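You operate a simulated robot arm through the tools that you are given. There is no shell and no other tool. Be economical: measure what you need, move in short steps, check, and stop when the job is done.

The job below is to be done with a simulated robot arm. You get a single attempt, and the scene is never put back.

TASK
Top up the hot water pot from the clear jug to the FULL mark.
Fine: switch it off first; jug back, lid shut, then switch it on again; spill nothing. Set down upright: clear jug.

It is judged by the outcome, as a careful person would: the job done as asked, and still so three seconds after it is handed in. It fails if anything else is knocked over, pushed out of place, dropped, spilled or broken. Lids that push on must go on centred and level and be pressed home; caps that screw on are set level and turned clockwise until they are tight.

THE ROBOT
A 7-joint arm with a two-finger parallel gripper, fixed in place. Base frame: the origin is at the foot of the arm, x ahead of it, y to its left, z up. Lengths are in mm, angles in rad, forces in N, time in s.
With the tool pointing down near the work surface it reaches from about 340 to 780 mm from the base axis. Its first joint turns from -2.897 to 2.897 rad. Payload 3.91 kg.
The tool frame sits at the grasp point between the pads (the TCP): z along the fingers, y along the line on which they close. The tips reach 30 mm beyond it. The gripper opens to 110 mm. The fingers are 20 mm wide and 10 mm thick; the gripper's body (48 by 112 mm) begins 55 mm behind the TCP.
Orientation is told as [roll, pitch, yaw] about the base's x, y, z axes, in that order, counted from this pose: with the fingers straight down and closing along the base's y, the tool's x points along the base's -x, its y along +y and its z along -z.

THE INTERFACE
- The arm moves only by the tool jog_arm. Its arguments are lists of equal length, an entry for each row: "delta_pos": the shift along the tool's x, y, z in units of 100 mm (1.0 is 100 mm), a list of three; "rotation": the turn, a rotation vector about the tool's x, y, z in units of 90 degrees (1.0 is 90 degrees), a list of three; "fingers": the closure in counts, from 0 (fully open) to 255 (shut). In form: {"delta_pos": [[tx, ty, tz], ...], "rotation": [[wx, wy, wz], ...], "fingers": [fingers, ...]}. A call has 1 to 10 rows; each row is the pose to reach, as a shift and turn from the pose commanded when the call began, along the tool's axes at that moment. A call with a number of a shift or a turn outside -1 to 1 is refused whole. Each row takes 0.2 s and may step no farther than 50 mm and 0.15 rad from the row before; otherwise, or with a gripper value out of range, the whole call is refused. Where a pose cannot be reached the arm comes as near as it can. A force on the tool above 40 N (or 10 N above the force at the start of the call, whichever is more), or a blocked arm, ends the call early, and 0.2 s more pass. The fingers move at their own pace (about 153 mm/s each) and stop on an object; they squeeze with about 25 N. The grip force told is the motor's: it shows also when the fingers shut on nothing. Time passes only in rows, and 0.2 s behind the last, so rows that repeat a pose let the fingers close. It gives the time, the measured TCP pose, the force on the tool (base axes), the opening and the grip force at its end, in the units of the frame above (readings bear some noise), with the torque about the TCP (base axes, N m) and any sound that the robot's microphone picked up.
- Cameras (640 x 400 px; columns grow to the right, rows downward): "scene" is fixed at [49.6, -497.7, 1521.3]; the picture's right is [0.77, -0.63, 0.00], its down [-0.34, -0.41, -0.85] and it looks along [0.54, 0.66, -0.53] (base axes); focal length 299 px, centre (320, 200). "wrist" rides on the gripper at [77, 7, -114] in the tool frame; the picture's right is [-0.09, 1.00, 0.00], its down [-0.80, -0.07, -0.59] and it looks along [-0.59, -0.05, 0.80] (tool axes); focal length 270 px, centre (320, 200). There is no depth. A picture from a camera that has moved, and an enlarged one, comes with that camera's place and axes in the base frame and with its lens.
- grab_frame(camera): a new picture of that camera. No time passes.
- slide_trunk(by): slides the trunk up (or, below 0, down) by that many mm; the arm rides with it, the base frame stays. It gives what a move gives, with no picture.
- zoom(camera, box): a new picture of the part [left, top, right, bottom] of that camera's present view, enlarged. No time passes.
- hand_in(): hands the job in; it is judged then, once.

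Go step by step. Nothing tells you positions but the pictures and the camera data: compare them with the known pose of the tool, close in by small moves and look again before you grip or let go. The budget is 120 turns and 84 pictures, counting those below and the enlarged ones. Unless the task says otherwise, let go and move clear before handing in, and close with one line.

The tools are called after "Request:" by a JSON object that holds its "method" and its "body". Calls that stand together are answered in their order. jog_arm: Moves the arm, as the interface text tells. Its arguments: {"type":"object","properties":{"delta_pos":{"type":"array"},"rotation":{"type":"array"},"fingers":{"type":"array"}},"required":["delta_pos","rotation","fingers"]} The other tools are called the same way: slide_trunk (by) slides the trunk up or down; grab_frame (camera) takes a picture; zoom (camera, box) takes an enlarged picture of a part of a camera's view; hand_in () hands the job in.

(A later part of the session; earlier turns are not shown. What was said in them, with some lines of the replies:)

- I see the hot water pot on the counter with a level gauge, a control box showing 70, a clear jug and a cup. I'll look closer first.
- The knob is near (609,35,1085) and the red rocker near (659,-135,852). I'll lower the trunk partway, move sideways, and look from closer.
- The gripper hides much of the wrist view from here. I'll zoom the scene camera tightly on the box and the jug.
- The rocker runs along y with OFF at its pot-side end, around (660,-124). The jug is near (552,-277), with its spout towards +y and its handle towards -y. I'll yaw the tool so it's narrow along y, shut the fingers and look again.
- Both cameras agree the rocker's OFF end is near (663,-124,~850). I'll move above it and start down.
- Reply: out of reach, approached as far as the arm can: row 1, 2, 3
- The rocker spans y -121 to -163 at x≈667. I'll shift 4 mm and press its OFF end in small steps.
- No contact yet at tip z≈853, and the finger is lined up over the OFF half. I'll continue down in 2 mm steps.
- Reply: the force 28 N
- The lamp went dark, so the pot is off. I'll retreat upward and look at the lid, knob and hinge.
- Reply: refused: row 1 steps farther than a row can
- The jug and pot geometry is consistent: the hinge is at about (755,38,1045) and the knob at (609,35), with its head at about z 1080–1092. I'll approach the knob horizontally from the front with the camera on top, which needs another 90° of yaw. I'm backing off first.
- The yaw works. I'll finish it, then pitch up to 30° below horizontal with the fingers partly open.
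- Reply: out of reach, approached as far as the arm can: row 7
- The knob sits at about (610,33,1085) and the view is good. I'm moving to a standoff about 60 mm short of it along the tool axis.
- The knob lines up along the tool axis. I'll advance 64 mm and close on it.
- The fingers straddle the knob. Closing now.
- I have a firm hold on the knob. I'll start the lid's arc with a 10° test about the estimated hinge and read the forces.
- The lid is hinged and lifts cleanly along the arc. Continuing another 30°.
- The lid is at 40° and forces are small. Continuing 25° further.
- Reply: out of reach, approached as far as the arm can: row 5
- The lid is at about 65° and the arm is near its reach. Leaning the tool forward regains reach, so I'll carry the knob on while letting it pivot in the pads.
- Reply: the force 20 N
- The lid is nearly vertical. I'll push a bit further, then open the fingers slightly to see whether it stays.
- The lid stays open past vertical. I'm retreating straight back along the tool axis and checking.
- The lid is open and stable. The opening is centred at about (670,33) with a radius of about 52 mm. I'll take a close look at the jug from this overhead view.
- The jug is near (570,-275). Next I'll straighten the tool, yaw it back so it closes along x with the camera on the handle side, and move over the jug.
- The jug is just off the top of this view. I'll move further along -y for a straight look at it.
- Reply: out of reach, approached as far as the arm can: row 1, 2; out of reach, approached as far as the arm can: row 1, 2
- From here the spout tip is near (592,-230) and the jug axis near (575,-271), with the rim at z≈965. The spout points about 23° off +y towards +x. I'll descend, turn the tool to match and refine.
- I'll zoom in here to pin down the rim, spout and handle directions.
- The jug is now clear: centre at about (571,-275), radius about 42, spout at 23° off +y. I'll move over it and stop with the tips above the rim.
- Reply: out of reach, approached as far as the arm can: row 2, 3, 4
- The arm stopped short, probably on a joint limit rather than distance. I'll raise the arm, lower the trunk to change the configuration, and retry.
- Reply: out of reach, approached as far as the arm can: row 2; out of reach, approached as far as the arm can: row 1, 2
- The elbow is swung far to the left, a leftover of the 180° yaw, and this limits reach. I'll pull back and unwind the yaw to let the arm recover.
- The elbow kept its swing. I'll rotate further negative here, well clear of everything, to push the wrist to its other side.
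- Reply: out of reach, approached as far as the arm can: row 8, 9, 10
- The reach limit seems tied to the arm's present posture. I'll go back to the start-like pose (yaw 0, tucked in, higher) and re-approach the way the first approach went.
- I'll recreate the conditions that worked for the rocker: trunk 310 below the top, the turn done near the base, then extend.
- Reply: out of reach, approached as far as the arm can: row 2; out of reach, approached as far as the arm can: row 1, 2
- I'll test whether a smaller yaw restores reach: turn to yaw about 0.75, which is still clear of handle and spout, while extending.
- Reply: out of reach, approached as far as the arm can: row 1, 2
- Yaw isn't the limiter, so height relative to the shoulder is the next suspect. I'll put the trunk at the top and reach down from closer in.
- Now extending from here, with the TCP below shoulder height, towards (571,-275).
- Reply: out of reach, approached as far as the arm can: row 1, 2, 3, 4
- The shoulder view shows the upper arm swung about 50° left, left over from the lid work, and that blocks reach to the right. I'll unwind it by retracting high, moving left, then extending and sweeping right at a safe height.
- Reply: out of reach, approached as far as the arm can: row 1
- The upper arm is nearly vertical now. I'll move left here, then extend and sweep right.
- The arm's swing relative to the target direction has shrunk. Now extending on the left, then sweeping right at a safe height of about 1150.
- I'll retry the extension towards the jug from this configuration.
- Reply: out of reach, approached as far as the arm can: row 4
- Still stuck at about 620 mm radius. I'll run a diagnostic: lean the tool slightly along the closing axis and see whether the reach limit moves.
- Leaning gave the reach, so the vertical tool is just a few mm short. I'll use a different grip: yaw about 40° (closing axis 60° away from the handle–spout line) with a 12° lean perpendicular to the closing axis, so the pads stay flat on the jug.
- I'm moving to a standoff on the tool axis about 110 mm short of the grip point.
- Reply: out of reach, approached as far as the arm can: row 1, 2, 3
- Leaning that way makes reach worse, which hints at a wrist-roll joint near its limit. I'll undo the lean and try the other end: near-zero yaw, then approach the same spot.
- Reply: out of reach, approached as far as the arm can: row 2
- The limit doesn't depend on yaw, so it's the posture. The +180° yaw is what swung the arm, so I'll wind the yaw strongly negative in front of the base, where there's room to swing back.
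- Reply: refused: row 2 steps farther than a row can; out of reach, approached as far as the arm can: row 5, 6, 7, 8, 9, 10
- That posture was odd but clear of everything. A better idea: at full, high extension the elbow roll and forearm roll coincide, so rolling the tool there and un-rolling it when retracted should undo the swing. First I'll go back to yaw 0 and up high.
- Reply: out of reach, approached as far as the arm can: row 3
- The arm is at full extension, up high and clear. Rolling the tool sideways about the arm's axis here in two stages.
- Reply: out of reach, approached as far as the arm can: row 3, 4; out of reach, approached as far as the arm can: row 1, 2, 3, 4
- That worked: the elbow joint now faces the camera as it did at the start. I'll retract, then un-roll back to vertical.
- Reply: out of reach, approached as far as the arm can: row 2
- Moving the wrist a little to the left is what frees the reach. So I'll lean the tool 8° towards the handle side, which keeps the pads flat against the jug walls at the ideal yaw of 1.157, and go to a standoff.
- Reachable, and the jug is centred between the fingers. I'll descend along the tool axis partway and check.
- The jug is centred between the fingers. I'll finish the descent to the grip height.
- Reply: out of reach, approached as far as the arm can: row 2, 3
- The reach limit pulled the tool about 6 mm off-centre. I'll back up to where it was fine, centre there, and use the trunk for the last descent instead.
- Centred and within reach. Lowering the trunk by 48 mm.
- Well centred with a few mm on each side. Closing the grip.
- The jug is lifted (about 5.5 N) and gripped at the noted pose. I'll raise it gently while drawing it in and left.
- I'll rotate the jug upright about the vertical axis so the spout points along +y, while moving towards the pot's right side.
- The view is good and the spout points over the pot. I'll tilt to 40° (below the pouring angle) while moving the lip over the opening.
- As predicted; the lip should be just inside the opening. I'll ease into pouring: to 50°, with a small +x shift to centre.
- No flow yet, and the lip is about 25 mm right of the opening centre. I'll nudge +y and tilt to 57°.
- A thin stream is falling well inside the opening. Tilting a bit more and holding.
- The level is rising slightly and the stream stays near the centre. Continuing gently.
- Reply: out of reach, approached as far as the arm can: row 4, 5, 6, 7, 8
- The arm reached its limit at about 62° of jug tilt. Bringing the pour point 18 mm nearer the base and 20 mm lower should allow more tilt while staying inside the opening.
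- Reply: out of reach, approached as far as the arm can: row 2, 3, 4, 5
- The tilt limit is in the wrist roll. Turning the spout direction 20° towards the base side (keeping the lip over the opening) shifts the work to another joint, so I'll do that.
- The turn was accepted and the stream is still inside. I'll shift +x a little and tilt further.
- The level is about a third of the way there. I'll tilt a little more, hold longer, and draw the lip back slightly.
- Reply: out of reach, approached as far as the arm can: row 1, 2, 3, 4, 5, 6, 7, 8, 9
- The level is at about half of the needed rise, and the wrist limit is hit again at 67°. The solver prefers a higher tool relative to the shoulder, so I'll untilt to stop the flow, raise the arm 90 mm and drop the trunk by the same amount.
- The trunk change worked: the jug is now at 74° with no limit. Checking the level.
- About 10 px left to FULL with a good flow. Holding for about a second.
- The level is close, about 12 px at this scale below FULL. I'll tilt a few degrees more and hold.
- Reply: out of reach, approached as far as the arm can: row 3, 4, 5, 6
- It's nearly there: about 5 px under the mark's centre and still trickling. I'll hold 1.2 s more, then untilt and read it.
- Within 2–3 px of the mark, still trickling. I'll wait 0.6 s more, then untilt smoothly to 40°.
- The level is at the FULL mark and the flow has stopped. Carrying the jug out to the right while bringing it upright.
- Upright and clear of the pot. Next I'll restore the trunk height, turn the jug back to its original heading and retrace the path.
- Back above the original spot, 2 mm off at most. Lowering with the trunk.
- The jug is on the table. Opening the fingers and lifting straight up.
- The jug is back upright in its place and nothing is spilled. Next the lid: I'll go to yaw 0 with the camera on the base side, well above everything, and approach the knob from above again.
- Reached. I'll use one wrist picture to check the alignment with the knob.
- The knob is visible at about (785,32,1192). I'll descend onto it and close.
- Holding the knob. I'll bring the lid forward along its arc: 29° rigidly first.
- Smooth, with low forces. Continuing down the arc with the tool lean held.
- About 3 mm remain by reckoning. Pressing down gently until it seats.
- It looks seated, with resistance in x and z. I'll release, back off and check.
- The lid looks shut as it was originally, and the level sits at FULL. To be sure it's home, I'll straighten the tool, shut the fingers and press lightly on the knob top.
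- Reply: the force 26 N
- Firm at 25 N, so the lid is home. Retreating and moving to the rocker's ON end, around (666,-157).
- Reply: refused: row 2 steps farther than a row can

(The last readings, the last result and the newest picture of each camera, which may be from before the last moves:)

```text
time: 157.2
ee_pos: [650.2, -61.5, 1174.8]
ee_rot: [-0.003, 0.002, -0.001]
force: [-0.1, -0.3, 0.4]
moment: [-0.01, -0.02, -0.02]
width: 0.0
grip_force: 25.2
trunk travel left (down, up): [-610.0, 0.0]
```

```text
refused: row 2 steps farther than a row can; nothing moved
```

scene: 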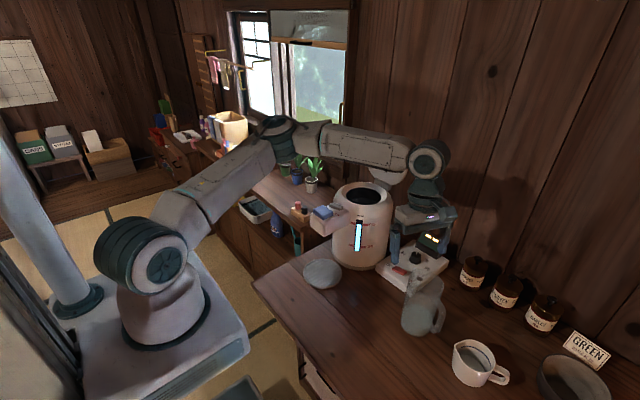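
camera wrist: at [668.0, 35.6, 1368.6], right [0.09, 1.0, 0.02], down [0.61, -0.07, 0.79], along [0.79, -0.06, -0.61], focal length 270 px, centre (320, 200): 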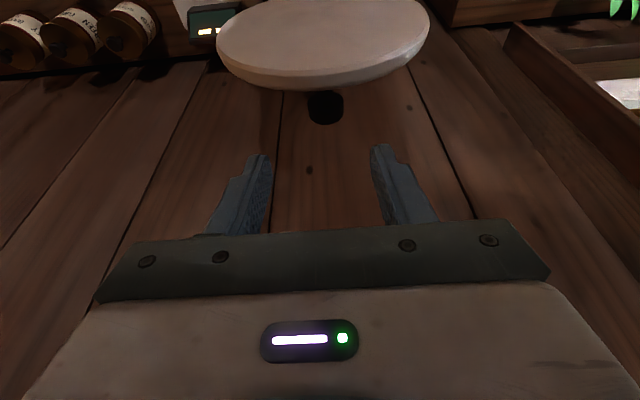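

Request:
{"method": "jog_arm", "body": {"delta_pos": [[-0.06, -0.33, 0], [-0.12, -0.65, 0.1], [-0.165, -0.96, 0.3]], "rotation": [[0, 0, 0], [0, 0, 0], [0, 0, 0]], "fingers": [255, 255, 255]}}

Request:
{"method": "jog_arm", "body": {"delta_pos": [[0, 0, 0.4], [0, 0, 0.8], [0, 0, 1.0]], "rotation": [[0, 0, 0], [0, 0, 0], [0, 0, 0]], "fingers": [255, 255, 255]}}

```text
time: 158.0
ee_pos: [665.7, -159.1, 1145.2]
ee_rot: [-0.003, 0.002, -0.002]
force: [-0.2, -0.9, 0.2]
moment: [-0.01, 0.02, 0.0]
width: 0.2
grip_force: 25.1
trunk travel left (down, up): [-610.0, 0.0]
```

```text
time: 158.8
ee_pos: [664.7, -156.0, 1046.2]
ee_rot: [-0.003, 0.002, 0.0]
force: [1.3, 0.1, -0.4]
moment: [0.01, 0.0, -0.01]
width: 0.0
grip_force: 25.6
trunk travel left (down, up): [-610.0, 0.0]
```

Request:
{"method": "jog_arm", "body": {"delta_pos": [[-0.01, 0, 0.4], [-0.01, 0, 0.8], [-0.01, 0, 1.0]], "rotation": [[0, 0, 0], [0, 0, 0], [0, 0, 0]], "fingers": [255, 255, 255]}}

Request:
{"method": "grab_frame", "body": {"camera": "wrist"}}

```text
time: 159.6
ee_pos: [666.6, -157.3, 946.4]
ee_rot: [-0.003, 0.0, -0.001]
force: [0.2, -0.3, -0.9]
moment: [0.0, -0.05, -0.03]
width: 0.0
grip_force: 24.7
trunk travel left (down, up): [-610.0, 0.0]
```

```text
2 pictures are left
camera wrist: at [589.7, -152.2, 1059.9], right [0.09, 1.0, 0.0], down [0.8, -0.07, 0.59], along [0.59, -0.06, -0.8], focal length 270 px, centre (320, 200)
```

wrist: 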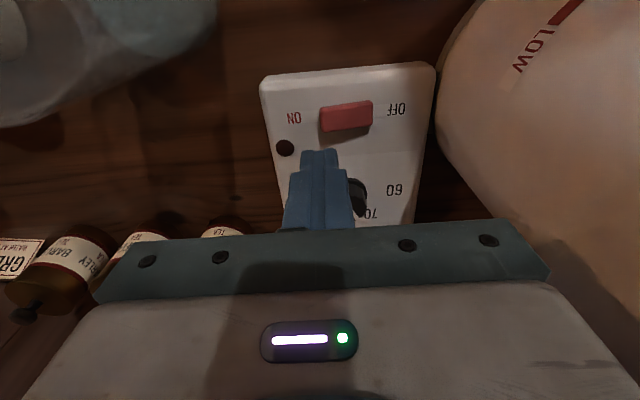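

The rocker spans y -119 to -159. I'll shift 5 mm and press its ON half the same way as before.

Request:
{"method": "jog_arm", "body": {"delta_pos": [[0, 0.05, 0.3], [0, 0.05, 0.55], [0, 0.05, 0.62], [0, 0.05, 0.64], [0, 0.05, 0.66], [0, 0.05, 0.68], [0, 0.05, 0.7], [0, 0.05, 0.715]], "rotation": [[0, 0, 0], [0, 0, 0], [0, 0, 0], [0, 0, 0], [0, 0, 0], [0, 0, 0], [0, 0, 0], [0, 0, 0]], "fingers": [255, 255, 255, 255, 255, 255, 255, 255]}}

```text
time: 161.4
ee_pos: [666.8, -151.9, 876.2]
ee_rot: [-0.004, -0.001, 0.001]
force: [-0.4, 1.0, 7.3]
moment: [0.12, 0.03, 0.01]
width: 0.3
grip_force: 25.3
trunk travel left (down, up): [-610.0, 0.0]
```

Request:
{"method": "jog_arm", "body": {"delta_pos": [[0, 0, 0.02], [0, 0, 0.04]], "rotation": [[0, 0, 0], [0, 0, 0]], "fingers": [255, 255]}}

Request:
{"method": "jog_arm", "body": {"delta_pos": [[0, 0, -0.4], [0, 0, -0.8], [0, 0, -1.0]], "rotation": [[0, 0, 0], [0, 0, 0], [0, 0, 0]], "fingers": [255, 255, 255]}}

Request:
{"method": "slide_trunk", "body": {"by": -1}}

Request:
{"method": "jog_arm", "body": {"delta_pos": [[0, 0, -0.4], [0, 0, -0.8], [0.3, 0, -1.0]], "rotation": [[0, 0, 0], [0, 0, 0], [0, 0, 0]], "fingers": [255, 255, 255]}}

Request:
{"method": "zoom", "body": {"camera": "scene", "box": [320, 170, 500, 350]}}

```text
time: 162.0
ee_pos: [666.9, -152.0, 875.4]
ee_rot: [-0.007, -0.005, 0.0]
force: [2.8, 0.1, 35.6]
moment: [0.3, -0.01, -0.02]
width: 0.0
grip_force: 24.8
trunk travel left (down, up): [-610.0, 0.0]
```

```text
time: 162.8
ee_pos: [666.2, -153.5, 969.6]
ee_rot: [-0.004, 0.002, 0.0]
force: [-0.3, 0.0, -0.2]
moment: [0.0, -0.01, -0.02]
width: 0.0
grip_force: 24.9
trunk travel left (down, up): [-610.0, 0.0]
```

```text
time: 163.3
ee_pos: [667.2, -152.4, 969.5]
ee_rot: [-0.003, 0.001, 0.0]
force: [-0.3, 0.3, 0.1]
moment: [-0.02, 0.01, 0.0]
width: 0.0
grip_force: 25.1
trunk travel left (down, up): [-608.0, 1.0]
```

```text
time: 164.1
ee_pos: [636.9, -152.4, 1069.1]
ee_rot: [-0.004, 0.003, 0.001]
force: [0.3, 0.1, 0.9]
moment: [-0.02, 0.0, -0.01]
width: 0.2
grip_force: 25.1
trunk travel left (down, up): [-608.0, 1.0]
```

```text
2.22 times, centred on (410, 260) of scene
camera zoom: at [49.6, -497.7, 1521.3], right [0.77, -0.63, 0.0], down [-0.34, -0.41, -0.85], along [0.54, 0.66, -0.53], focal length 664 px, centre (120, 67)
```

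zoom: 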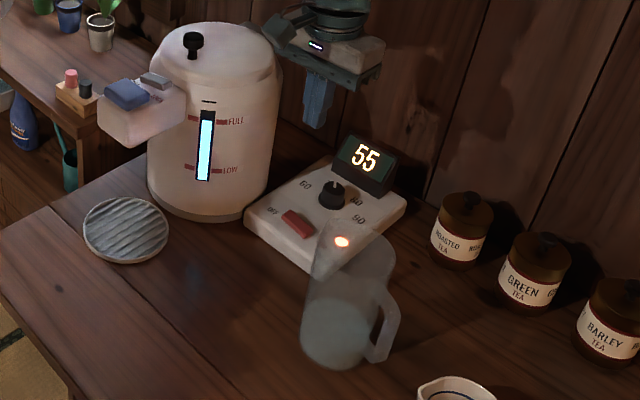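

The display is lit (55) and the lamp shows heating. The lid is shut, the level is at FULL, and the jug stands upright where it was, with the arm clear. Handing in.

Request:
{"method": "hand_in", "body": {}}

```text
The job is handed in.
```

I switched the pot off, topped it up to FULL from the clear jug, put the jug back upright in its place, shut and pressed down the lid, and switched the pot back on. I saw no spills, and the display is lit with the lamp showing it heating.
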